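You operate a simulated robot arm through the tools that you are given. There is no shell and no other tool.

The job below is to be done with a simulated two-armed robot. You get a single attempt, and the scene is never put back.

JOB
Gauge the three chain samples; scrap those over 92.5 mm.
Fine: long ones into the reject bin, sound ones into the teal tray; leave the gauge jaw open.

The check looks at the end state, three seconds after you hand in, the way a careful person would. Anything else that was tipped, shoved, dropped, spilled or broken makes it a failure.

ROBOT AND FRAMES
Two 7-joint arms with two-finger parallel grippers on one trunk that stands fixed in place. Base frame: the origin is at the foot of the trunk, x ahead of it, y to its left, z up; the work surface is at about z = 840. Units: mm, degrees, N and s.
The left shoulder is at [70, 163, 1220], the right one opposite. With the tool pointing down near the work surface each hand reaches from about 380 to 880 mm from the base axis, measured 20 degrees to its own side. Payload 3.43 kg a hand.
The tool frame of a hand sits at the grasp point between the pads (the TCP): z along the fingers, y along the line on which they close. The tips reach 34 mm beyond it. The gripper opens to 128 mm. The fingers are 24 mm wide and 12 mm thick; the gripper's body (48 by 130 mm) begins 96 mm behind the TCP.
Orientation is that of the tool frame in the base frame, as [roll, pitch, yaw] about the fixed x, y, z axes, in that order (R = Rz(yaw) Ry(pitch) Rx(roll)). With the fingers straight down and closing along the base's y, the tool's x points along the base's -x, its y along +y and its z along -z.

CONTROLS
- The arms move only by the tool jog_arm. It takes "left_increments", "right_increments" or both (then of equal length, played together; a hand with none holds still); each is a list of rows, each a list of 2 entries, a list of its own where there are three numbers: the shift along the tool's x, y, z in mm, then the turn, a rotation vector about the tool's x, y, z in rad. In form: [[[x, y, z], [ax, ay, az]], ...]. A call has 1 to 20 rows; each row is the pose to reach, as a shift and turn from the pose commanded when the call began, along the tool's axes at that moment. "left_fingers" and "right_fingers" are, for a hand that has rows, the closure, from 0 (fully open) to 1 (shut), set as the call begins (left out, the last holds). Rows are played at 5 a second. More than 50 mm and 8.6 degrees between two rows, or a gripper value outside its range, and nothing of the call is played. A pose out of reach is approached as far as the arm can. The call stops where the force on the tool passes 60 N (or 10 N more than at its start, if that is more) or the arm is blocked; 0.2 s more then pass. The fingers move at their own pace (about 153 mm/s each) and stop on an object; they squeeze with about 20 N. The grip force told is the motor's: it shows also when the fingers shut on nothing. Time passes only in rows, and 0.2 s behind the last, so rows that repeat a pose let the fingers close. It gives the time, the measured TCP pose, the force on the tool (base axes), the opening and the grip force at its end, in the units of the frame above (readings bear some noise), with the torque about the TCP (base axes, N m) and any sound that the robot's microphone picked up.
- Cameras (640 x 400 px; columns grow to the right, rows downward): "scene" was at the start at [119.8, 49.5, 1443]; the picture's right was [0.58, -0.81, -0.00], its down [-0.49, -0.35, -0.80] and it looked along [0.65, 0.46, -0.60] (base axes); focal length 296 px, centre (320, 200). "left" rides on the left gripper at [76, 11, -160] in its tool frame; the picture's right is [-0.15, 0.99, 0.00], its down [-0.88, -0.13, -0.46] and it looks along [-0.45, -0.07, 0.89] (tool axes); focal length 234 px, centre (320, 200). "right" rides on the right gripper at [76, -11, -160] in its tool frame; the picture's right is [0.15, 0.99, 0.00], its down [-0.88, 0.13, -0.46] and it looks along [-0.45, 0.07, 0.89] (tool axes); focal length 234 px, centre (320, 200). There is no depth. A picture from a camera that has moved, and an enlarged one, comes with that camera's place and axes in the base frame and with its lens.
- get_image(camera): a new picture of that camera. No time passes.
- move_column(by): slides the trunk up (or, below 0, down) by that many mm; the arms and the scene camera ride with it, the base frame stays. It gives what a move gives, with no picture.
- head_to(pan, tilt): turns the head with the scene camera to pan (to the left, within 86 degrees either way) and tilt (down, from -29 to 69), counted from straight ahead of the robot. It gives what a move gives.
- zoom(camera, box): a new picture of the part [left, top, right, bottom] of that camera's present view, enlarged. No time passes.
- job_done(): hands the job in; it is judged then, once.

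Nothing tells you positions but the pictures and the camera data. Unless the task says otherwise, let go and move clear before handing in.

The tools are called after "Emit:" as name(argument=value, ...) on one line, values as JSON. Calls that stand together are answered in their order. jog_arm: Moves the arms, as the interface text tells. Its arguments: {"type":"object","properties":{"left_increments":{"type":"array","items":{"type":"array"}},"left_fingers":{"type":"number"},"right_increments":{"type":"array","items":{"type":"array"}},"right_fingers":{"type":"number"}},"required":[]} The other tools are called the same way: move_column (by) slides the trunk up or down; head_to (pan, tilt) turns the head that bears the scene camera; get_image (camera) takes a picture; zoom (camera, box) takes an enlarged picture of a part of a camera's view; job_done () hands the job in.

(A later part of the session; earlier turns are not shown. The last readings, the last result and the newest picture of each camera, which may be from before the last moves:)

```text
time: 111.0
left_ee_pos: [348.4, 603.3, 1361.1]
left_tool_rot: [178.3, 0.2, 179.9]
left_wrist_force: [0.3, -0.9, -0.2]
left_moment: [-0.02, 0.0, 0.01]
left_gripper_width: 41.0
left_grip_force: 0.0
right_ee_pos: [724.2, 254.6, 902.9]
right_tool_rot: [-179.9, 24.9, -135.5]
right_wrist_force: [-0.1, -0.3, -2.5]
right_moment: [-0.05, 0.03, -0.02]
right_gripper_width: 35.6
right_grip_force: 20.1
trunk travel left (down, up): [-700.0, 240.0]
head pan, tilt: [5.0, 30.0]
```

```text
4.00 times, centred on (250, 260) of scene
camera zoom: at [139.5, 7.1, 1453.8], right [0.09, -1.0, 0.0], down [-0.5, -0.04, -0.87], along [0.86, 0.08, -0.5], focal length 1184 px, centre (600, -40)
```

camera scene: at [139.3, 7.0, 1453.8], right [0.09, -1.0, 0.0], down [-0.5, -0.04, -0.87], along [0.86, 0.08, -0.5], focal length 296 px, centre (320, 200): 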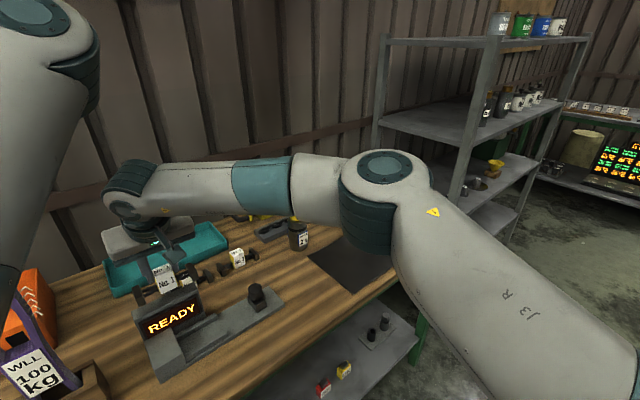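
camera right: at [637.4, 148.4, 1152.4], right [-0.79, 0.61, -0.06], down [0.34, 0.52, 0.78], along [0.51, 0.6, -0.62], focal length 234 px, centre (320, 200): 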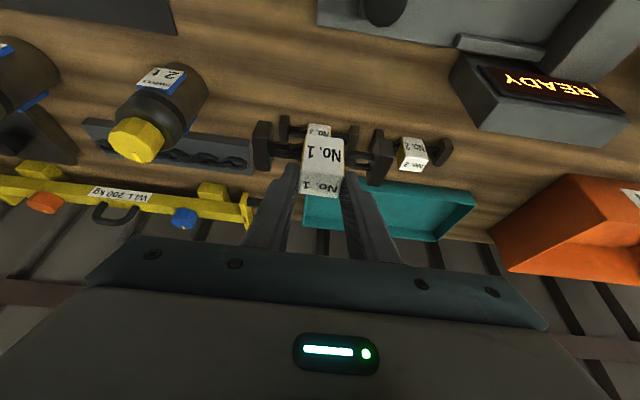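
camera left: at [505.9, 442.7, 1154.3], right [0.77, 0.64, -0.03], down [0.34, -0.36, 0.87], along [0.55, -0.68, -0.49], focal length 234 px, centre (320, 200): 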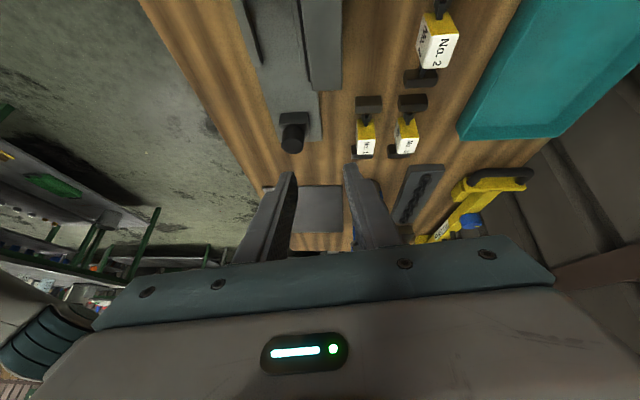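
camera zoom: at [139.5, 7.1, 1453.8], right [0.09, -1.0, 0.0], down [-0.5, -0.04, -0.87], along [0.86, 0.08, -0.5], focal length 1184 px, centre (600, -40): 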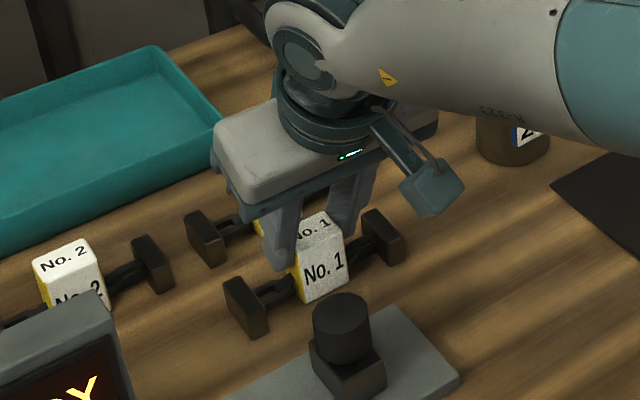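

Emit:
jog_arm(right_increments=[[[0.4, 0, 1], [0, 0, 0]], [[0.8, 0, 2], [0, 0, 0]], [[0.8, 0, 2], [0, 0, 0]]])

```text
time: 111.8
left_ee_pos: [346.9, 603.6, 1362.6]
left_tool_rot: [178.2, 0.2, 179.9]
left_wrist_force: [0.3, -0.4, 0.7]
left_moment: [-0.02, 0.0, -0.02]
left_gripper_width: 40.9
left_grip_force: 0.1
right_ee_pos: [724.5, 254.0, 902.8]
right_tool_rot: [-179.9, 25.1, -135.6]
right_wrist_force: [0.2, 1.3, 10.2]
right_moment: [0.05, 0.19, -0.07]
right_gripper_width: 35.6
right_grip_force: 19.8
trunk travel left (down, up): [-700.0, 240.0]
head pan, tilt: [5.0, 30.0]
```

Emit:
jog_arm(right_increments=[[[0, 0, 0], [0, 0, 0]], [[0, 0, 0], [0, 0, 0]]], right_fingers=0.578)

Emit:
jog_arm(right_increments=[[[-12, 0, -26], [0, 0, 0]], [[-27, 0, -58], [0, 0, 0]], [[-41, 0, -89], [0, 0, 0]], [[-64, -1, -78], [0, 0, 0]], [[-87, -2, -67], [0, 0, 0]], [[-110, -4, -57], [0, 0, 0]], [[-110, -4, -57], [0, 0, 0]]])

Emit:
zoom(camera="right", box=[230, 50, 430, 210])

Emit:
get_image(camera="scene")

```text
time: 112.4
left_ee_pos: [347.3, 603.1, 1361.5]
left_tool_rot: [178.3, 0.2, 179.9]
left_wrist_force: [0.6, 0.0, 0.3]
left_moment: [0.0, -0.01, -0.02]
left_gripper_width: 40.9
left_grip_force: 0.0
right_ee_pos: [724.9, 254.0, 902.0]
right_tool_rot: [-179.9, 25.0, -135.6]
right_wrist_force: [0.8, -0.2, 1.2]
right_moment: [0.01, -0.01, 0.0]
right_gripper_width: 54.0
right_grip_force: 0.1
trunk travel left (down, up): [-700.0, 240.0]
head pan, tilt: [5.0, 30.0]
```

```text
time: 114.0
left_ee_pos: [348.5, 605.1, 1360.2]
left_tool_rot: [178.4, 0.1, 179.9]
left_wrist_force: [0.7, 0.9, -1.0]
left_moment: [0.01, -0.02, 0.01]
left_gripper_width: 41.0
left_grip_force: 0.0
right_ee_pos: [757.1, 275.5, 996.3]
right_tool_rot: [-179.9, 25.1, -135.7]
right_wrist_force: [-0.5, 0.6, 0.0]
right_moment: [0.02, 0.03, -0.02]
right_gripper_width: 53.9
right_grip_force: 0.0
right hand out of reach, approached as far as the arm can: row 5, 6, 7
trunk travel left (down, up): [-700.0, 240.0]
head pan, tilt: [5.0, 30.0]
```

```text
2.50 times, centred on (330, 130) of right
camera zoom: at [667.0, 172.2, 1108.3], right [-0.79, 0.61, -0.06], down [0.34, 0.52, 0.78], along [0.52, 0.59, -0.62], focal length 585 px, centre (295, 375)
```

zoom: 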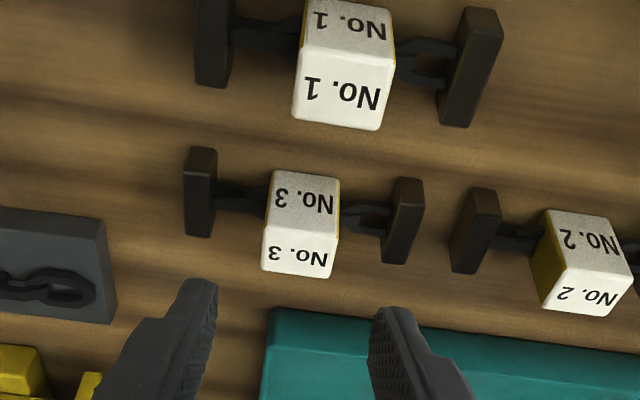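

```text
taken
camera scene: at [139.4, 8.3, 1453.8], right [0.09, -1.0, 0.0], down [-0.5, -0.04, -0.87], along [0.86, 0.08, -0.5], focal length 296 px, centre (320, 200)
```

scene: 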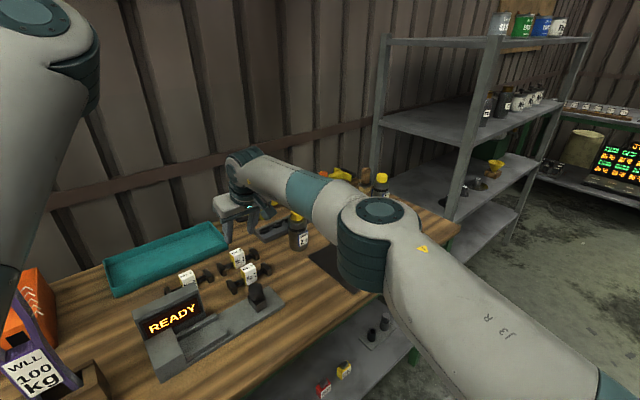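

At this tilt the right arm stops about 30 mm short of No. 3. More lean (40°) brings the wrist closer, so I'll tilt further and approach again.

Emit:
jog_arm(right_increments=[[[0, 0, 0], [0, -0.087, 0]], [[0, 0, 0], [0, -0.175, 0]], [[0, 0, 0], [0, -0.262, 0]], [[-9, 1, 8], [0, -0.262, 0]], [[-19, 2, 17], [0, -0.262, 0]], [[-28, 4, 25], [0, -0.262, 0]], [[-28, 4, 25], [0, -0.262, 0]], [[-28, 4, 25], [0, -0.262, 0]]])

Emit:
zoom(camera="right", box=[230, 50, 430, 210])

Emit:
get_image(camera="scene")

```text
time: 115.8
left_ee_pos: [347.7, 603.4, 1360.4]
left_tool_rot: [178.3, 0.1, 179.9]
left_wrist_force: [0.1, -1.4, 0.0]
left_moment: [0.01, 0.04, 0.0]
left_gripper_width: 40.9
left_grip_force: 0.1
right_ee_pos: [779.2, 301.3, 986.8]
right_tool_rot: [-179.9, 40.0, -135.5]
right_wrist_force: [-0.3, 0.5, 0.1]
right_moment: [0.01, -0.03, 0.0]
right_gripper_width: 54.1
right_grip_force: 0.0
trunk travel left (down, up): [-700.0, 240.0]
head pan, tilt: [5.0, 30.0]
```

```text
2.50 times, centred on (330, 130) of right
camera zoom: at [671.7, 180.6, 1059.1], right [-0.77, 0.63, -0.1], down [0.18, 0.36, 0.91], along [0.61, 0.69, -0.39], focal length 585 px, centre (295, 375)
```

zoom: 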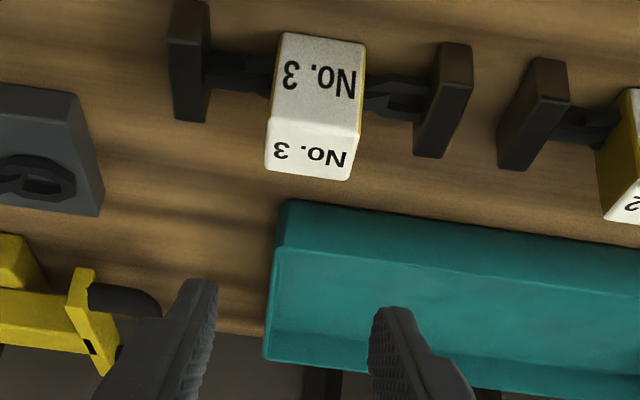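

```text
taken
camera scene: at [139.1, 7.0, 1453.9], right [0.09, -1.0, 0.0], down [-0.5, -0.04, -0.87], along [0.86, 0.08, -0.5], focal length 296 px, centre (320, 200)
```

scene: 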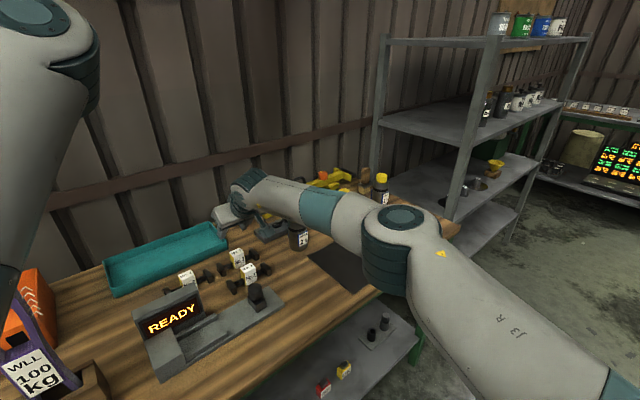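

Emit:
jog_arm(right_increments=[[[16, 0, 20], [0, 0, 0]], [[32, 0, 40], [0, 0, 0]], [[44, 0, 55], [0, 0, 0]], [[51, 0, 63], [0, 0, 0]], [[54, 0, 67], [0, 0, 0]], [[54, 0, 67], [0, 0, 0]]])

Emit:
zoom(camera="right", box=[230, 70, 430, 220])

Emit:
zoom(camera="scene", box=[180, 210, 320, 310])

```text
time: 117.2
left_ee_pos: [347.5, 603.1, 1362.7]
left_tool_rot: [178.3, 0.0, 179.9]
left_wrist_force: [0.8, -0.1, 0.4]
left_moment: [0.03, 0.01, -0.01]
left_gripper_width: 41.0
left_grip_force: 0.0
right_ee_pos: [779.2, 299.9, 900.9]
right_tool_rot: [-179.9, 40.0, -135.5]
right_wrist_force: [0.2, 0.5, -0.9]
right_moment: [-0.01, 0.0, 0.01]
right_gripper_width: 53.9
right_grip_force: 0.1
trunk travel left (down, up): [-700.0, 240.0]
head pan, tilt: [5.0, 30.0]
```

```text
2.67 times, centred on (330, 145) of right
camera zoom: at [671.4, 180.5, 974.4], right [-0.77, 0.63, -0.1], down [0.18, 0.36, 0.91], along [0.61, 0.69, -0.39], focal length 624 px, centre (293, 347)
```

zoom: 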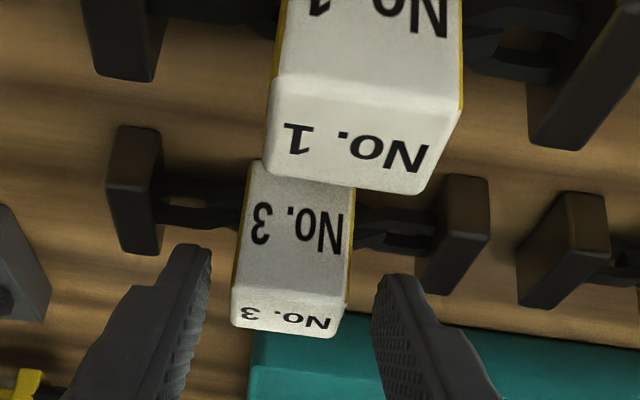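

```text
4.00 times, centred on (250, 260) of scene
camera zoom: at [139.1, 6.9, 1453.9], right [0.09, -1.0, 0.0], down [-0.5, -0.04, -0.87], along [0.86, 0.08, -0.5], focal length 1184 px, centre (600, -40)
```

zoom: 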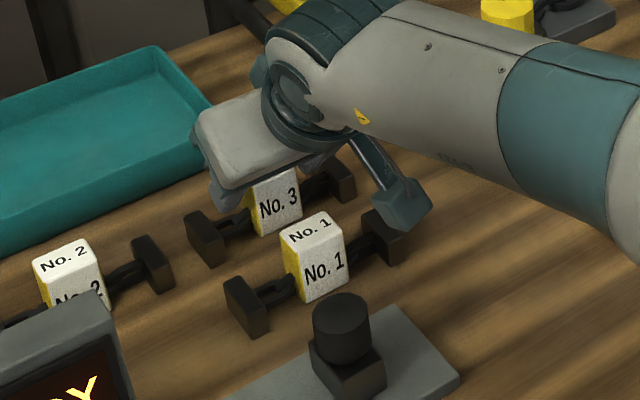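

Emit:
jog_arm(right_increments=[[[0, 0, 0], [0, 0, 0]], [[0, 0, 0], [0, 0, 0]], [[0, 0, 0], [0, 0, 0]]], right_fingers=1)

Emit:
jog_arm(right_increments=[[[-6, 0, -8], [0, 0, 0]], [[-19, 0, -23], [0, 0, 0]], [[-39, 0, -46], [0, 0, 0]], [[-61, 0, -73], [0, 0, 0]], [[-71, 0, -84], [0, 0, 0]], [[-71, 0, -84], [0, 0, 0]]])

Emit:
get_image(camera="right")

Emit:
zoom(camera="scene", box=[180, 190, 320, 310])

```text
time: 118.0
left_ee_pos: [347.7, 604.0, 1361.6]
left_tool_rot: [178.4, 0.1, 179.8]
left_wrist_force: [0.1, 0.3, 0.2]
left_moment: [0.02, -0.02, 0.01]
left_gripper_width: 41.0
left_grip_force: 0.0
right_ee_pos: [778.8, 300.6, 902.3]
right_tool_rot: [-179.9, 40.1, -135.5]
right_wrist_force: [0.8, -0.6, 0.3]
right_moment: [-0.07, -0.05, 0.0]
right_gripper_width: 35.7
right_grip_force: 19.9
trunk travel left (down, up): [-700.0, 240.0]
head pan, tilt: [5.0, 30.0]
```

```text
time: 119.4
left_ee_pos: [348.6, 604.1, 1362.0]
left_tool_rot: [178.4, 0.2, 180.0]
left_wrist_force: [0.0, 0.2, -0.7]
left_moment: [-0.02, -0.03, 0.0]
left_gripper_width: 41.1
left_grip_force: 0.1
right_ee_pos: [779.3, 302.2, 1012.0]
right_tool_rot: [-179.9, 39.9, -135.6]
right_wrist_force: [-0.1, 0.3, -2.6]
right_moment: [-0.03, 0.04, -0.01]
right_gripper_width: 36.0
right_grip_force: 20.0
trunk travel left (down, up): [-700.0, 240.0]
head pan, tilt: [5.0, 30.0]
```

```text
taken
camera right: at [673.1, 182.8, 1084.8], right [-0.77, 0.63, -0.1], down [0.18, 0.36, 0.91], along [0.61, 0.69, -0.39], focal length 234 px, centre (320, 200)
```

right: 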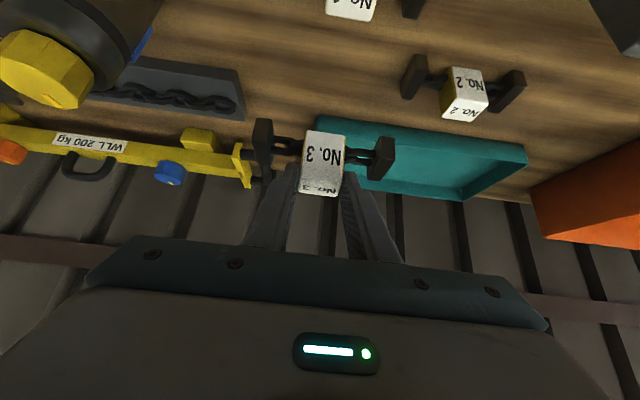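

```text
3.33 times, centred on (250, 250) of scene
camera zoom: at [139.8, 7.2, 1453.8], right [0.09, -1.0, 0.0], down [-0.5, -0.04, -0.87], along [0.86, 0.08, -0.5], focal length 987 px, centre (553, 33)
```

zoom: 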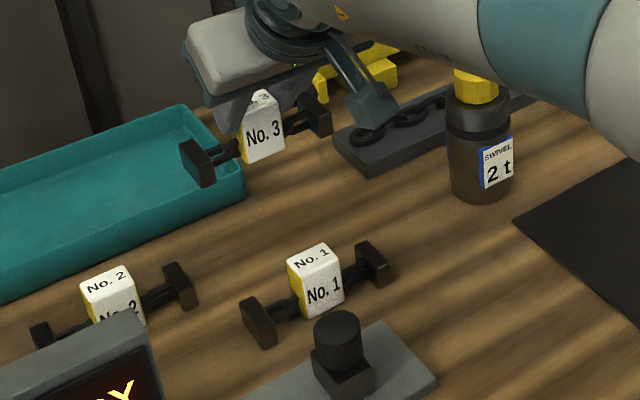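

No. 3 is held level. I'll carry it over to the gauge the same way.

Emit:
jog_arm(right_increments=[[[14, 15, -12], [0, 0, 0]], [[28, 31, -24], [0, 0, 0]], [[43, 46, -36], [0, 0, 0]], [[57, 61, -48], [0, 0, 0]], [[71, 76, -59], [0, 0, 0]], [[85, 92, -71], [0, 0, 0]], [[99, 107, -83], [0, 0, 0]], [[114, 122, -95], [0, 0, 0]], [[128, 137, -107], [0, 0, 0]], [[142, 153, -119], [0, 0, 0]], [[142, 153, -119], [0, 0, 0]], [[142, 153, -119], [0, 0, 0]]])

Emit:
get_image(camera="scene")

Emit:
zoom(camera="right", box=[200, 30, 440, 210])

```text
time: 122.0
left_ee_pos: [346.2, 606.4, 1360.4]
left_tool_rot: [178.4, 0.1, -180.0]
left_wrist_force: [-0.8, 0.5, -0.1]
left_moment: [-0.07, -0.01, -0.02]
left_gripper_width: 40.9
left_grip_force: 0.0
right_ee_pos: [538.1, 283.3, 1013.5]
right_tool_rot: [-179.8, 39.9, -135.4]
right_wrist_force: [0.0, 0.0, 0.4]
right_moment: [-0.03, -0.01, -0.02]
right_gripper_width: 0.3
right_grip_force: 19.9
trunk travel left (down, up): [-700.0, 240.0]
head pan, tilt: [5.0, 30.0]
```

```text
taken
camera scene: at [138.2, 10.3, 1453.9], right [0.09, -1.0, 0.0], down [-0.5, -0.05, -0.87], along [0.86, 0.07, -0.5], focal length 296 px, centre (320, 200)
```

scene: 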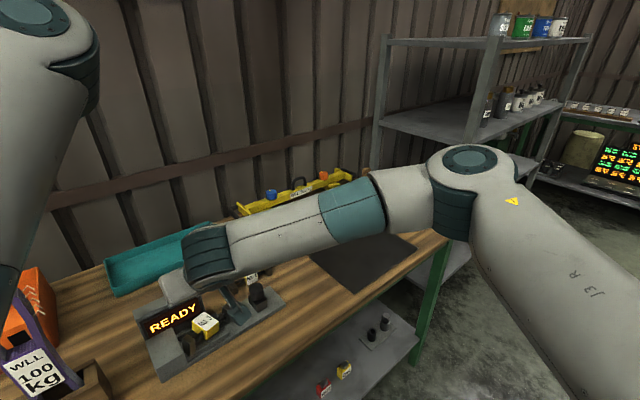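

```text
2.22 times, centred on (320, 120) of right
camera zoom: at [430.2, 163.7, 1086.0], right [-0.77, 0.63, -0.1], down [0.18, 0.36, 0.91], along [0.61, 0.69, -0.39], focal length 520 px, centre (320, 378)
```

zoom: 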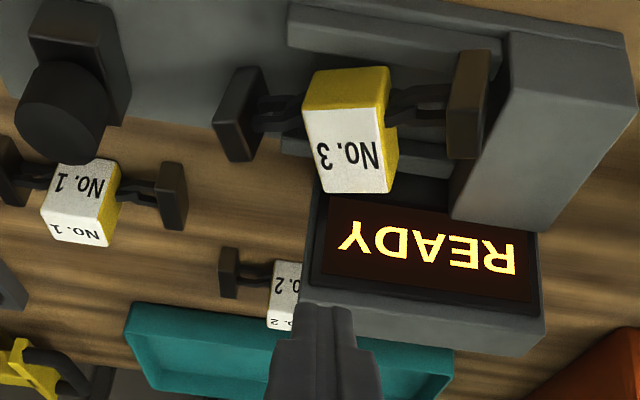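

No. 3 slipped out of the steeper grip near the end of the move and dropped into the gauge channel, rolled onto its side. I'll look closely before doing anything else.

Emit:
zoom(camera="right", box=[270, 40, 410, 140])

Emit:
zoom(camera="scene", box=[135, 275, 285, 385])

```text
4.00 times, centred on (340, 90) of right
camera zoom: at [430.2, 163.7, 1086.0], right [-0.77, 0.63, -0.1], down [0.18, 0.36, 0.91], along [0.61, 0.69, -0.39], focal length 937 px, centre (240, 640)
```

zoom: 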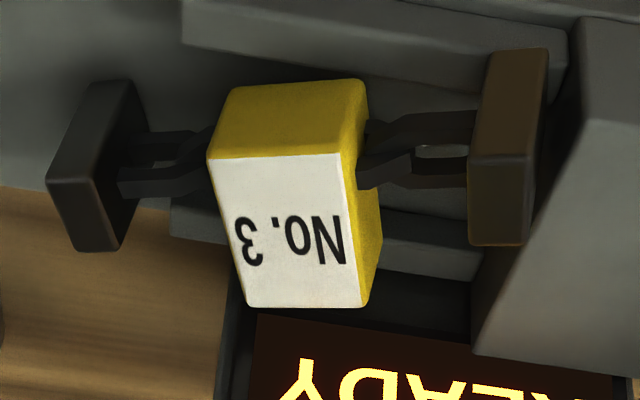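

```text
3.64 times, centred on (210, 330) of scene
camera zoom: at [138.2, 10.3, 1453.9], right [0.09, -1.0, 0.0], down [-0.5, -0.05, -0.87], along [0.86, 0.07, -0.5], focal length 1076 px, centre (720, -273)
```

zoom: 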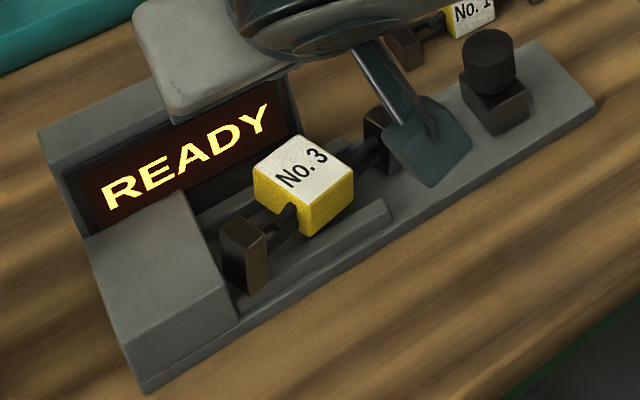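

No. 3 rests in the channel rolled a quarter turn, but its ends still face the anvil and the jaw, so its length can be measured as it lies. I'll go back to the 25° lean and over the knob.

Emit:
jog_arm(right_increments=[[[-1, -20, 1], [0, 0.04, 0]], [[-2, -41, 2], [0, 0.09, 0]], [[-3, -62, 3], [0, 0.13, 0]], [[-4, -82, 4], [0, 0.175, 0]], [[-5, -103, 5], [0, 0.22, 0]], [[-6, -123, 5], [0, 0.262, 0]], [[-6, -123, 5], [0, 0.262, 0]]], right_fingers=0.53)

Emit:
zoom(camera="right", box=[230, 60, 430, 220])

Emit:
zoom(camera="scene", box=[135, 275, 285, 385])

```text
time: 123.6
left_ee_pos: [347.7, 603.8, 1360.8]
left_tool_rot: [178.2, 0.2, 180.0]
left_wrist_force: [0.0, 0.6, 0.5]
left_moment: [0.02, 0.02, 0.0]
left_gripper_width: 40.9
left_grip_force: 0.0
right_ee_pos: [631.4, 200.0, 1011.9]
right_tool_rot: [-179.9, 25.0, -135.5]
right_wrist_force: [0.7, 0.6, 0.6]
right_moment: [0.02, 0.02, 0.01]
right_gripper_width: 59.9
right_grip_force: 0.1
trunk travel left (down, up): [-700.0, 240.0]
head pan, tilt: [5.0, 30.0]
```

```text
2.50 times, centred on (330, 140) of right
camera zoom: at [541.2, 96.5, 1122.7], right [-0.79, 0.61, -0.06], down [0.34, 0.52, 0.78], along [0.51, 0.59, -0.62], focal length 585 px, centre (295, 350)
```

zoom: 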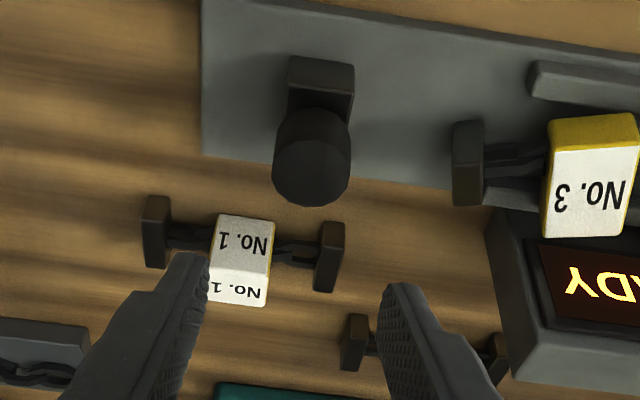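

```text
3.64 times, centred on (210, 330) of scene
camera zoom: at [138.8, 7.3, 1453.9], right [0.09, -1.0, 0.0], down [-0.5, -0.04, -0.87], along [0.86, 0.08, -0.5], focal length 1076 px, centre (720, -273)
```

zoom: 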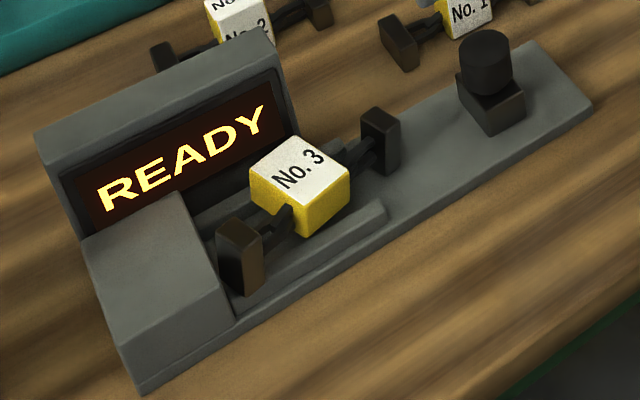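

The sample sits slightly off to the rear of the channel, so squeezing it as is could twist it. I'll re-grip it from above at the part of the tag away from the links and centre it first.

Emit:
jog_arm(right_increments=[[[0, 20, 0], [0, 0.02, 0]], [[0, 40, 0], [0, 0.04, 0]], [[0, 60, 0], [0, 0.06, 0]], [[-2, 80, 0], [0, 0.08, 0]], [[-5, 98, 2], [0, 0.087, 0]], [[-10, 116, 5], [0, 0.087, 0]], [[-10, 116, 5], [0, 0.087, 0]]], right_fingers=0.578)

Emit:
zoom(camera="right", box=[230, 50, 430, 210])

Emit:
zoom(camera="scene", box=[150, 280, 250, 360])

```text
time: 125.2
left_ee_pos: [347.5, 603.0, 1361.1]
left_tool_rot: [178.2, 0.1, 179.8]
left_wrist_force: [-0.1, 0.0, 0.0]
left_moment: [-0.03, -0.01, 0.02]
left_gripper_width: 41.1
left_grip_force: 0.1
right_ee_pos: [558.9, 289.3, 1010.3]
right_tool_rot: [-179.9, 20.0, -135.7]
right_wrist_force: [-0.1, 0.3, -0.3]
right_moment: [-0.01, 0.0, 0.02]
right_gripper_width: 54.2
right_grip_force: 0.2
trunk travel left (down, up): [-700.0, 240.0]
head pan, tilt: [5.0, 30.0]
```

```text
2.50 times, centred on (330, 130) of right
camera zoom: at [476.2, 193.0, 1133.2], right [-0.79, 0.61, -0.05], down [0.39, 0.56, 0.73], along [0.47, 0.56, -0.68], focal length 585 px, centre (295, 375)
```

zoom: 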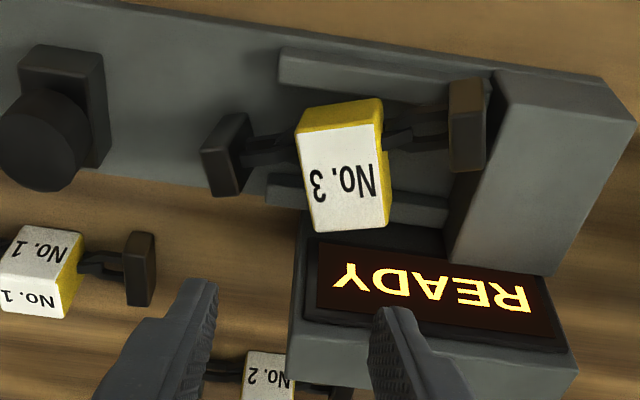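

```text
5.00 times, centred on (200, 320) of scene
camera zoom: at [139.3, 6.4, 1453.9], right [0.09, -1.0, 0.0], down [-0.5, -0.04, -0.87], along [0.86, 0.08, -0.5], focal length 1480 px, centre (920, -400)
```

zoom: 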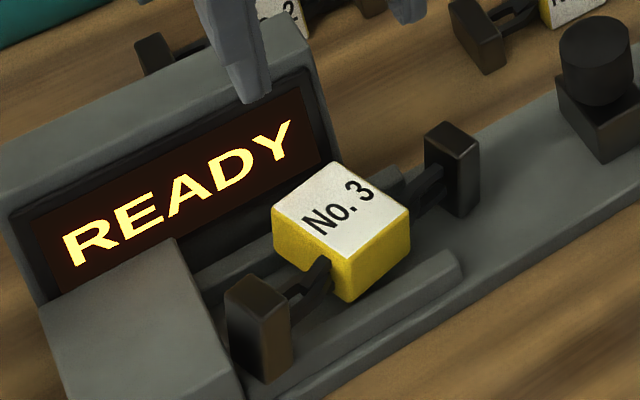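

No. 3 lies askew by about 18° and is leaning on the rear rail. I'll turn the right hand to match its axis and grip it by the upper part of the tag, away from the links.

Emit:
jog_arm(right_increments=[[[0, 6, 3], [-0.037, 0, -0.102]], [[1, 12, 6], [-0.074, 0, -0.203]], [[1, 17, 10], [-0.111, 0, -0.305]], [[1, 17, 10], [-0.111, 0, -0.305]], [[1, 17, 10], [-0.111, 0, -0.305]]])

Emit:
zoom(camera="right", box=[230, 50, 430, 210])

Emit:
zoom(camera="scene", box=[150, 250, 250, 350])

```text
time: 126.4
left_ee_pos: [346.4, 603.1, 1361.3]
left_tool_rot: [178.3, 0.1, 180.0]
left_wrist_force: [-0.3, -0.4, 0.0]
left_moment: [-0.02, 0.01, 0.02]
left_gripper_width: 41.1
left_grip_force: 0.1
right_ee_pos: [549.4, 303.6, 1000.2]
right_tool_rot: [-179.9, 20.0, -117.0]
right_wrist_force: [0.0, 0.5, 0.1]
right_moment: [-0.02, 0.02, 0.03]
right_gripper_width: 53.8
right_grip_force: 0.2
trunk travel left (down, up): [-700.0, 240.0]
head pan, tilt: [5.0, 30.0]
```

```text
2.50 times, centred on (330, 130) of right
camera zoom: at [501.2, 186.5, 1123.7], right [-0.94, 0.33, -0.05], down [0.19, 0.66, 0.73], along [0.27, 0.68, -0.68], focal length 585 px, centre (295, 375)
```

zoom: 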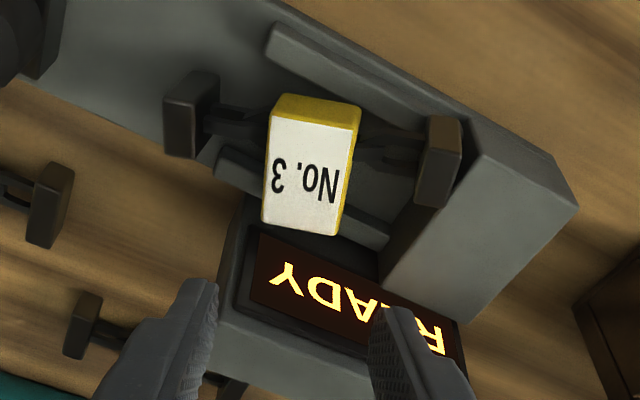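

```text
4.00 times, centred on (200, 300) of scene
camera zoom: at [139.1, 6.9, 1453.9], right [0.09, -1.0, 0.0], down [-0.5, -0.04, -0.87], along [0.86, 0.08, -0.5], focal length 1184 px, centre (800, -200)
```

zoom: 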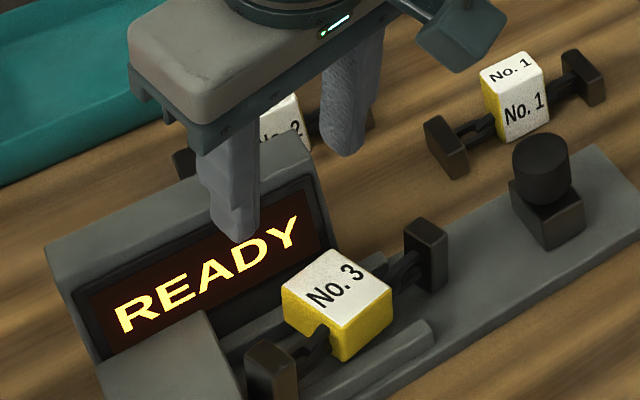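

Emit:
jog_arm(right_increments=[[[10, 0, 27], [0, 0, 0]], [[20, 0, 53], [0, 0, 0]], [[28, 0, 72], [0, 0, 0]], [[32, 0, 82], [0, 0, 0]], [[34, 0, 88], [0, 0, 0]], [[34, 0, 88], [0, 0, 0]]])

Emit:
zoom(camera="right", box=[230, 70, 430, 220])

Emit:
zoom(camera="scene", box=[150, 250, 250, 350])

```text
time: 127.8
left_ee_pos: [347.9, 603.1, 1361.8]
left_tool_rot: [178.3, 0.1, 179.9]
left_wrist_force: [-0.1, -0.3, -0.1]
left_moment: [0.0, -0.01, -0.03]
left_gripper_width: 41.2
left_grip_force: 0.1
right_ee_pos: [548.5, 302.7, 905.8]
right_tool_rot: [-179.9, 19.9, -117.0]
right_wrist_force: [2.6, 4.6, 4.7]
right_moment: [0.05, -0.07, 0.02]
right_gripper_width: 53.9
right_grip_force: 0.1
trunk travel left (down, up): [-700.0, 240.0]
head pan, tilt: [5.0, 30.0]
```

```text
2.67 times, centred on (330, 145) of right
camera zoom: at [500.5, 186.1, 1028.2], right [-0.94, 0.33, -0.05], down [0.19, 0.66, 0.73], along [0.27, 0.68, -0.68], focal length 624 px, centre (293, 347)
```

zoom: 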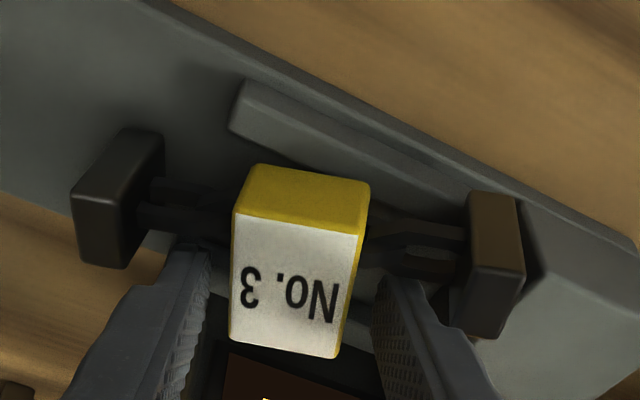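

```text
4.00 times, centred on (200, 300) of scene
camera zoom: at [139.1, 7.6, 1453.8], right [0.09, -1.0, 0.0], down [-0.5, -0.04, -0.87], along [0.86, 0.08, -0.5], focal length 1184 px, centre (800, -200)
```

zoom: 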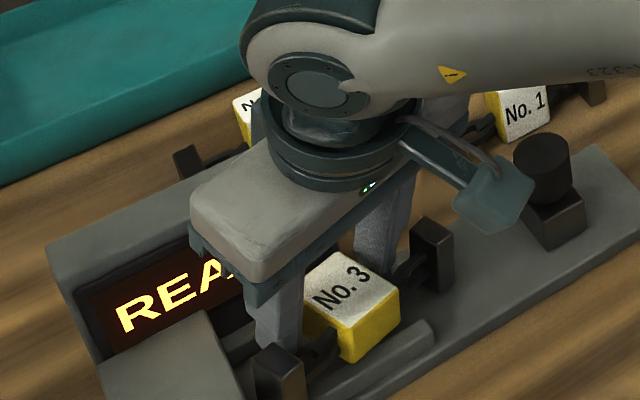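

Emit:
jog_arm(right_increments=[[[0, 0, 0], [0, 0, 0]], [[0, 0, 0], [0, 0, 0]], [[0, 0, 0], [0, 0, 0]]], right_fingers=1)

Emit:
jog_arm(right_increments=[[[-3, 0, -9], [0, 0, 0]], [[-9, 0, -24], [0, 0, 0]], [[-15, 0, -42], [0, 0, 0]], [[-15, 0, -42], [0, 0, 0]]])

Emit:
zoom(camera="right", box=[230, 70, 430, 220])

Emit:
zoom(camera="scene", box=[150, 250, 250, 350])

```text
time: 128.6
left_ee_pos: [347.0, 603.3, 1362.0]
left_tool_rot: [178.2, 0.3, 180.0]
left_wrist_force: [0.1, -0.2, -0.1]
left_moment: [0.01, 0.01, 0.0]
left_gripper_width: 40.9
left_grip_force: 0.1
right_ee_pos: [547.3, 301.5, 905.3]
right_tool_rot: [-179.9, 20.0, -116.9]
right_wrist_force: [-0.2, -1.5, 3.5]
right_moment: [-0.04, 0.38, 0.09]
right_gripper_width: 37.0
right_grip_force: 19.6
trunk travel left (down, up): [-700.0, 240.0]
head pan, tilt: [5.0, 30.0]
```

```text
time: 129.6
left_ee_pos: [349.4, 603.0, 1360.2]
left_tool_rot: [178.3, 0.2, 179.9]
left_wrist_force: [0.4, -0.2, 0.2]
left_moment: [0.01, 0.0, -0.01]
left_gripper_width: 40.9
left_grip_force: 0.0
right_ee_pos: [547.8, 303.2, 951.5]
right_tool_rot: [-179.9, 20.0, -117.0]
right_wrist_force: [-0.5, -0.1, -3.8]
right_moment: [0.03, 0.01, 0.01]
right_gripper_width: 35.7
right_grip_force: 20.3
trunk travel left (down, up): [-700.0, 240.0]
head pan, tilt: [5.0, 30.0]
```

```text
2.67 times, centred on (330, 145) of right
camera zoom: at [501.1, 186.3, 1074.6], right [-0.94, 0.33, -0.05], down [0.19, 0.66, 0.73], along [0.27, 0.68, -0.68], focal length 624 px, centre (293, 347)
```

zoom: 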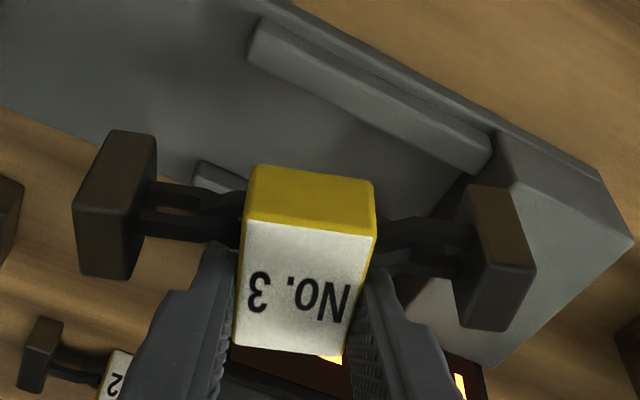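

```text
4.00 times, centred on (200, 300) of scene
camera zoom: at [139.7, 7.2, 1453.8], right [0.09, -1.0, 0.0], down [-0.5, -0.04, -0.87], along [0.86, 0.08, -0.5], focal length 1184 px, centre (800, -200)
```

zoom: 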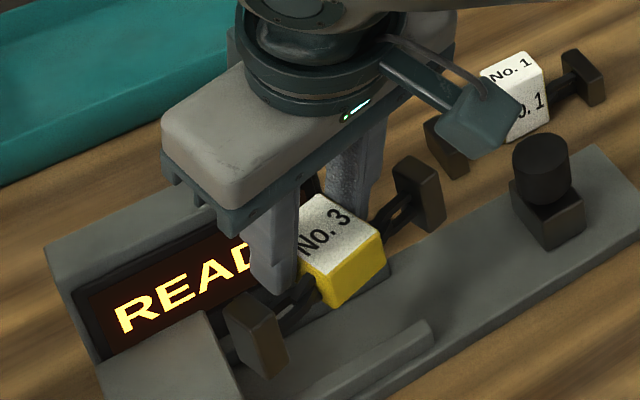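

No. 3 is gripped well and aligned with the hand. I'll carry it to the open bench right of the gauge and lean the hand back, so pressing lightly on the bench rolls it upright.

Emit:
jog_arm(right_increments=[[[-12, 0, -32], [0, 0, 0]], [[-23, 0, -63], [0, 0, 0]], [[-34, 0, -94], [0, 0, 0]], [[-31, -25, -95], [0.018, 0, 0.05]], [[-28, -50, -96], [0.037, 0, 0.1]], [[-25, -75, -97], [0.055, 0, 0.15]], [[-22, -100, -98], [0.074, 0, 0.2]], [[-19, -125, -100], [0.092, 0, 0.25]], [[-16, -150, -101], [0.111, 0, 0.305]], [[-13, -175, -102], [0.111, 0, 0.305]], [[-10, -200, -103], [0.111, 0, 0.305]], [[-7, -225, -104], [0.111, 0, 0.305]], [[-4, -250, -105], [0.111, 0, 0.305]], [[0, -276, -106], [0.111, 0, 0.305]], [[0, -276, -106], [0.111, 0, 0.305]]])

Emit:
get_image(camera="right")

Emit:
get_image(camera="scene")

```text
time: 132.8
left_ee_pos: [346.5, 603.5, 1360.2]
left_tool_rot: [178.3, 0.1, 179.9]
left_wrist_force: [0.2, -0.2, 0.0]
left_moment: [-0.04, 0.02, -0.01]
left_gripper_width: 41.1
left_grip_force: 0.1
right_ee_pos: [777.0, 145.7, 1051.7]
right_tool_rot: [-179.9, 20.0, -135.7]
right_wrist_force: [-0.8, -0.8, -3.5]
right_moment: [0.01, -0.06, -0.01]
right_gripper_width: 35.5
right_grip_force: 19.4
trunk travel left (down, up): [-700.0, 240.0]
head pan, tilt: [5.0, 30.0]
```

```text
taken
camera right: at [695.3, 49.7, 1175.9], right [-0.79, 0.61, -0.05], down [0.39, 0.56, 0.73], along [0.47, 0.56, -0.68], focal length 234 px, centre (320, 200)
```

right: 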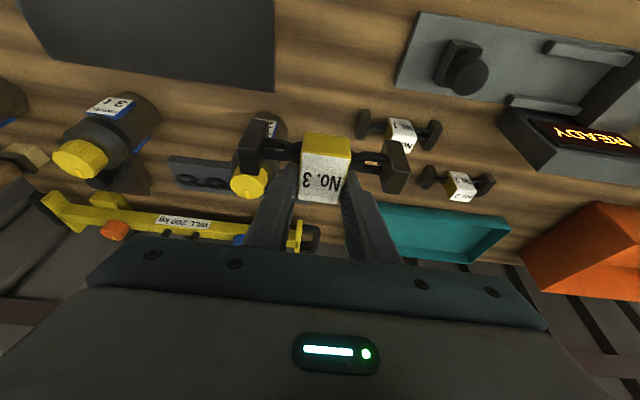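

```text
taken
camera scene: at [139.3, 7.3, 1453.8], right [0.09, -1.0, 0.0], down [-0.5, -0.04, -0.87], along [0.86, 0.08, -0.5], focal length 296 px, centre (320, 200)
```

scene: 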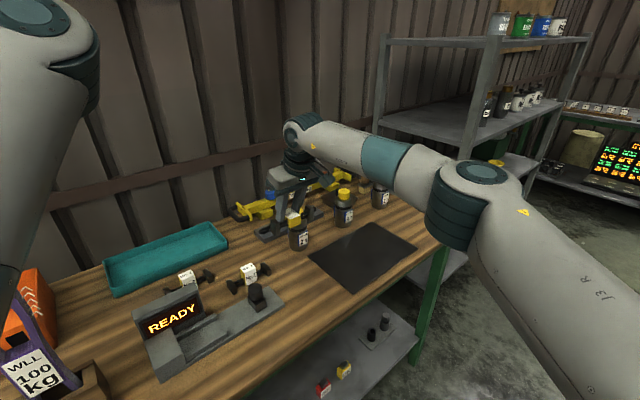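

Emit:
jog_arm(right_increments=[[[0, 0, 0], [0, -0.116, 0]], [[0, 0, 0], [0, -0.233, 0]], [[0, 0, 0], [0, -0.349, 0]], [[0, 0, 0], [0, -0.465, 0]], [[0, 0, 0], [0, -0.582, 0]], [[0, 0, 0], [0, -0.698, 0]], [[0, 0, 0], [0, -0.698, 0]]])

Emit:
get_image(camera="right")

Emit:
get_image(camera="scene")

Emit:
zoom(camera="scene", box=[240, 170, 360, 270])

```text
time: 134.4
left_ee_pos: [348.1, 604.5, 1360.8]
left_tool_rot: [178.3, 0.1, 179.9]
left_wrist_force: [-0.1, 0.3, -0.4]
left_moment: [0.0, -0.02, 0.0]
left_gripper_width: 41.0
left_grip_force: 0.2
right_ee_pos: [776.9, 142.4, 1050.8]
right_tool_rot: [-179.8, 60.0, -135.5]
right_wrist_force: [0.3, -0.3, -3.1]
right_moment: [-0.03, -0.03, -0.03]
right_gripper_width: 35.7
right_grip_force: 20.2
trunk travel left (down, up): [-700.0, 240.0]
head pan, tilt: [5.0, 30.0]
```

```text
taken
camera right: at [658.5, 12.3, 1064.0], right [-0.74, 0.66, -0.13], down [-0.06, 0.13, 0.99], along [0.67, 0.74, -0.05], focal length 234 px, centre (320, 200)
```

right: 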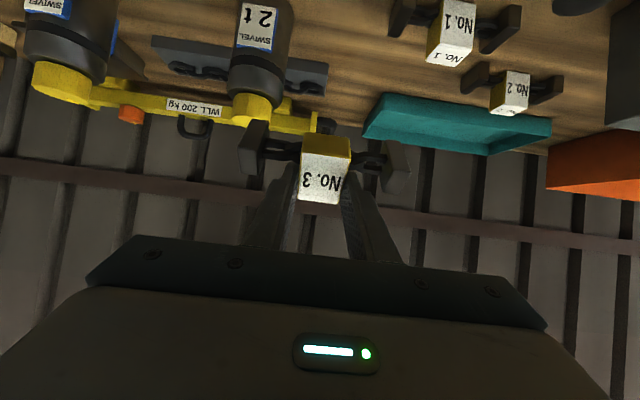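

```text
taken
camera scene: at [139.4, 7.4, 1453.8], right [0.09, -1.0, 0.0], down [-0.5, -0.04, -0.87], along [0.86, 0.08, -0.5], focal length 296 px, centre (320, 200)
```

scene: 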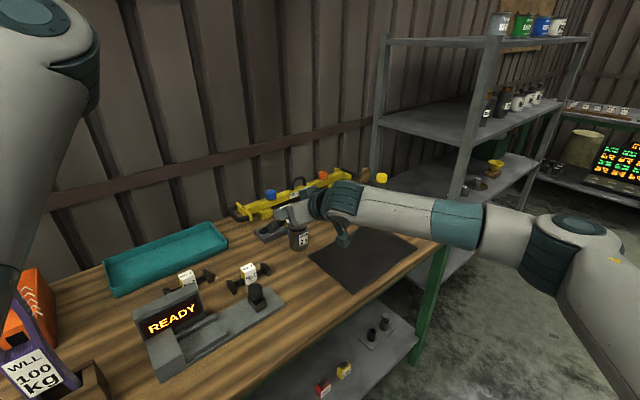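

```text
4.00 times, centred on (300, 220) of scene
camera zoom: at [139.4, 7.4, 1453.8], right [0.09, -1.0, 0.0], down [-0.5, -0.04, -0.87], along [0.86, 0.08, -0.5], focal length 1184 px, centre (400, 120)
```

zoom: 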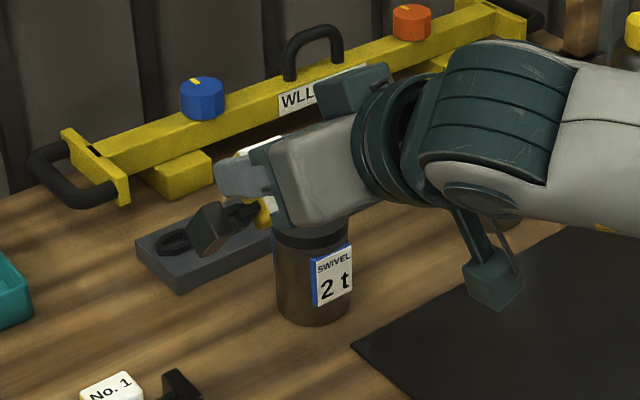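

Emit:
jog_arm(right_increments=[[[20, 15, 12], [0, -0.04, 0]], [[40, 15, 23], [0, -0.087, 0]], [[62, 15, 36], [0, -0.087, 0]], [[82, 15, 47], [0, -0.087, 0]], [[95, 15, 55], [0, -0.087, 0]], [[108, 15, 62], [0, -0.087, 0]], [[108, 15, 62], [0, -0.087, 0]]])

Emit:
get_image(camera="right")

Emit:
zoom(camera="scene", box=[220, 190, 380, 300])

```text
time: 136.0
left_ee_pos: [348.6, 602.4, 1361.4]
left_tool_rot: [178.3, 0.1, 179.8]
left_wrist_force: [-1.0, -0.6, -0.6]
left_moment: [0.0, 0.01, 0.0]
left_gripper_width: 40.9
left_grip_force: 0.1
right_ee_pos: [766.3, 154.0, 925.5]
right_tool_rot: [-179.9, 65.0, -135.4]
right_wrist_force: [0.1, 0.6, -2.5]
right_moment: [0.02, 0.0, -0.02]
right_gripper_width: 35.7
right_grip_force: 19.5
trunk travel left (down, up): [-700.0, 240.0]
head pan, tilt: [5.0, 30.0]
```

```text
taken
camera right: at [647.0, 22.6, 923.8], right [-0.74, 0.66, -0.13], down [-0.12, 0.07, 0.99], along [0.67, 0.74, 0.03], focal length 234 px, centre (320, 200)
```

right: 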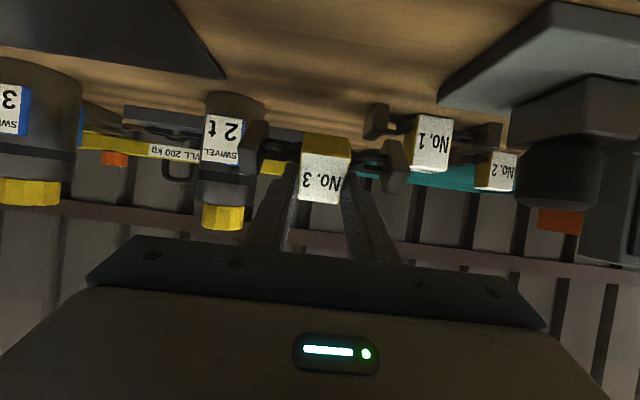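

```text
3.64 times, centred on (300, 245) of scene
camera zoom: at [139.5, 7.0, 1453.8], right [0.09, -1.0, 0.0], down [-0.5, -0.04, -0.87], along [0.86, 0.08, -0.5], focal length 1076 px, centre (393, 36)
```

zoom: 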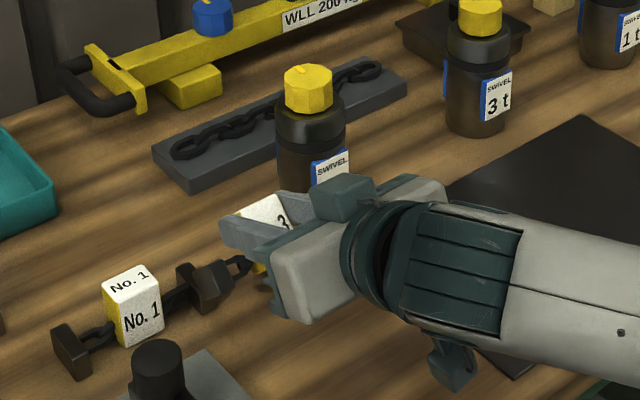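

I'll shift the sample toward the front of the bench for more clearance from No. 1 and the bottle, then lower gently until it touches.

Emit:
jog_arm(right_increments=[[[6, 0, -14], [0, 0, 0]], [[13, 0, -27], [0, 0, 0]], [[22, 0, -23], [0, 0, 0]], [[29, 0, -19], [0, 0, 0]], [[29, 0, -19], [0, 0, 0]]])

Emit:
get_image(camera="right")

Emit:
zoom(camera="scene", box=[220, 190, 380, 300])

```text
time: 137.2
left_ee_pos: [349.9, 604.2, 1362.2]
left_tool_rot: [178.3, 0.1, 179.9]
left_wrist_force: [-0.6, -0.2, -0.7]
left_moment: [0.01, 0.03, -0.04]
left_gripper_width: 41.1
left_grip_force: 0.1
right_ee_pos: [744.4, 132.0, 908.0]
right_tool_rot: [-179.7, 64.9, -135.4]
right_wrist_force: [-0.3, 0.8, -1.9]
right_moment: [0.01, -0.01, 0.01]
right_gripper_width: 35.4
right_grip_force: 20.1
trunk travel left (down, up): [-700.0, 240.0]
head pan, tilt: [5.0, 30.0]
```

```text
taken
camera right: at [625.7, 1.4, 905.9], right [-0.74, 0.66, -0.13], down [-0.12, 0.07, 0.99], along [0.67, 0.74, 0.03], focal length 234 px, centre (320, 200)
```

right: 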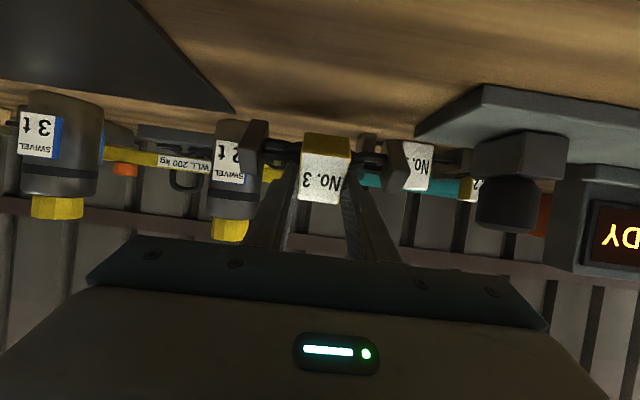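

```text
3.64 times, centred on (300, 245) of scene
camera zoom: at [139.4, 7.0, 1453.8], right [0.09, -1.0, 0.0], down [-0.5, -0.04, -0.87], along [0.86, 0.08, -0.5], focal length 1076 px, centre (393, 36)
```

zoom: 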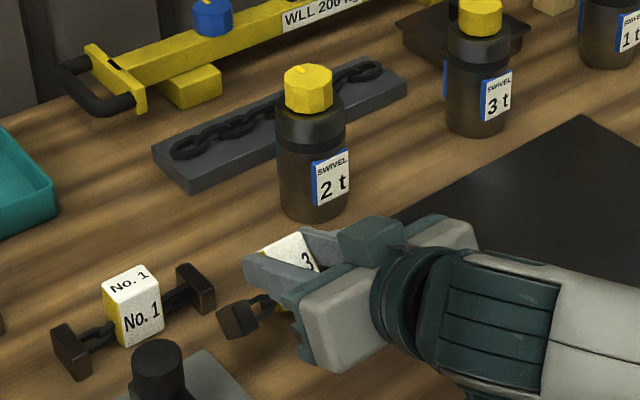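

Emit:
jog_arm(right_increments=[[[3, 0, 1], [0, 0, 0]], [[5, 0, 3], [0, 0, 0]], [[7, 0, 3], [0, 0, 0]], [[7, 0, 3], [0, 0, 0]]])

Emit:
zoom(camera="right", box=[220, 90, 420, 220])

```text
time: 138.2
left_ee_pos: [348.3, 603.1, 1360.3]
left_tool_rot: [178.3, 0.1, 179.9]
left_wrist_force: [-0.5, -0.3, 0.4]
left_moment: [-0.02, 0.01, 0.01]
left_gripper_width: 40.9
left_grip_force: 0.0
right_ee_pos: [744.8, 132.5, 900.4]
right_tool_rot: [-179.8, 64.8, -135.5]
right_wrist_force: [-1.2, -0.4, -3.1]
right_moment: [-0.05, -0.02, -0.03]
right_gripper_width: 35.9
right_grip_force: 20.3
trunk travel left (down, up): [-700.0, 240.0]
head pan, tilt: [5.0, 30.0]
```

```text
3.08 times, centred on (320, 155) of right
camera zoom: at [625.7, 1.2, 898.4], right [-0.74, 0.66, -0.13], down [-0.12, 0.07, 0.99], along [0.67, 0.74, 0.03], focal length 720 px, centre (320, 338)
```

zoom: 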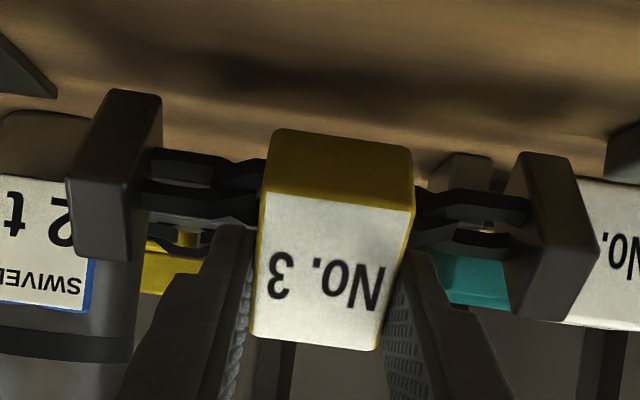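

Emit:
jog_arm(right_increments=[[[2, 0, 1], [0, 0, 0]], [[4, 0, 2], [0, 0, 0]], [[5, 0, 3], [0, 0, 0]], [[5, 0, 3], [0, 0, 0]]])

Emit:
jog_arm(right_increments=[[[2, 0, 1], [0, 0, 0]], [[4, 0, 2], [0, 0, 0]], [[4, 0, 2], [0, 0, 0]]])

Emit:
zoom(camera="right", box=[220, 90, 420, 220])

```text
time: 139.2
left_ee_pos: [347.9, 604.2, 1361.1]
left_tool_rot: [178.3, 0.1, 179.9]
left_wrist_force: [0.8, -0.6, 0.5]
left_moment: [-0.04, -0.01, -0.01]
left_gripper_width: 41.1
left_grip_force: 0.2
right_ee_pos: [745.4, 132.2, 893.2]
right_tool_rot: [-179.7, 64.9, -135.5]
right_wrist_force: [0.1, 0.6, -3.0]
right_moment: [0.0, 0.04, -0.01]
right_gripper_width: 35.5
right_grip_force: 19.7
trunk travel left (down, up): [-700.0, 240.0]
head pan, tilt: [5.0, 30.0]
```

```text
time: 140.0
left_ee_pos: [348.4, 604.3, 1361.3]
left_tool_rot: [178.3, 0.1, 179.9]
left_wrist_force: [-0.2, -0.1, -0.1]
left_moment: [-0.02, -0.02, 0.01]
left_gripper_width: 40.8
left_grip_force: 0.2
right_ee_pos: [746.3, 133.0, 891.8]
right_tool_rot: [-179.8, 65.0, -135.4]
right_wrist_force: [0.6, -0.2, 0.3]
right_moment: [0.15, 0.11, 0.0]
right_gripper_width: 35.7
right_grip_force: 20.0
trunk travel left (down, up): [-700.0, 240.0]
head pan, tilt: [5.0, 30.0]
```

```text
3.08 times, centred on (320, 155) of right
camera zoom: at [627.4, 1.4, 889.2], right [-0.74, 0.66, -0.13], down [-0.12, 0.07, 0.99], along [0.67, 0.74, 0.03], focal length 720 px, centre (320, 338)
```

zoom: 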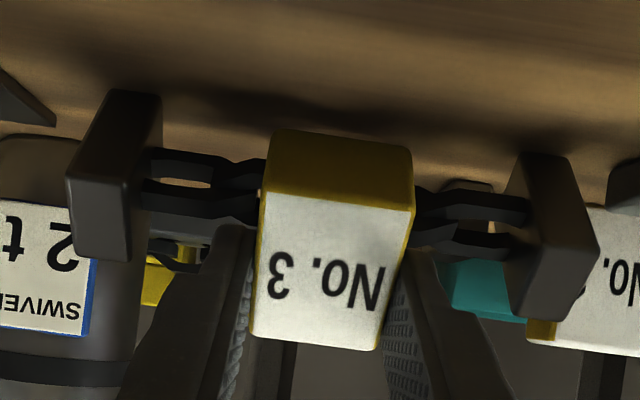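

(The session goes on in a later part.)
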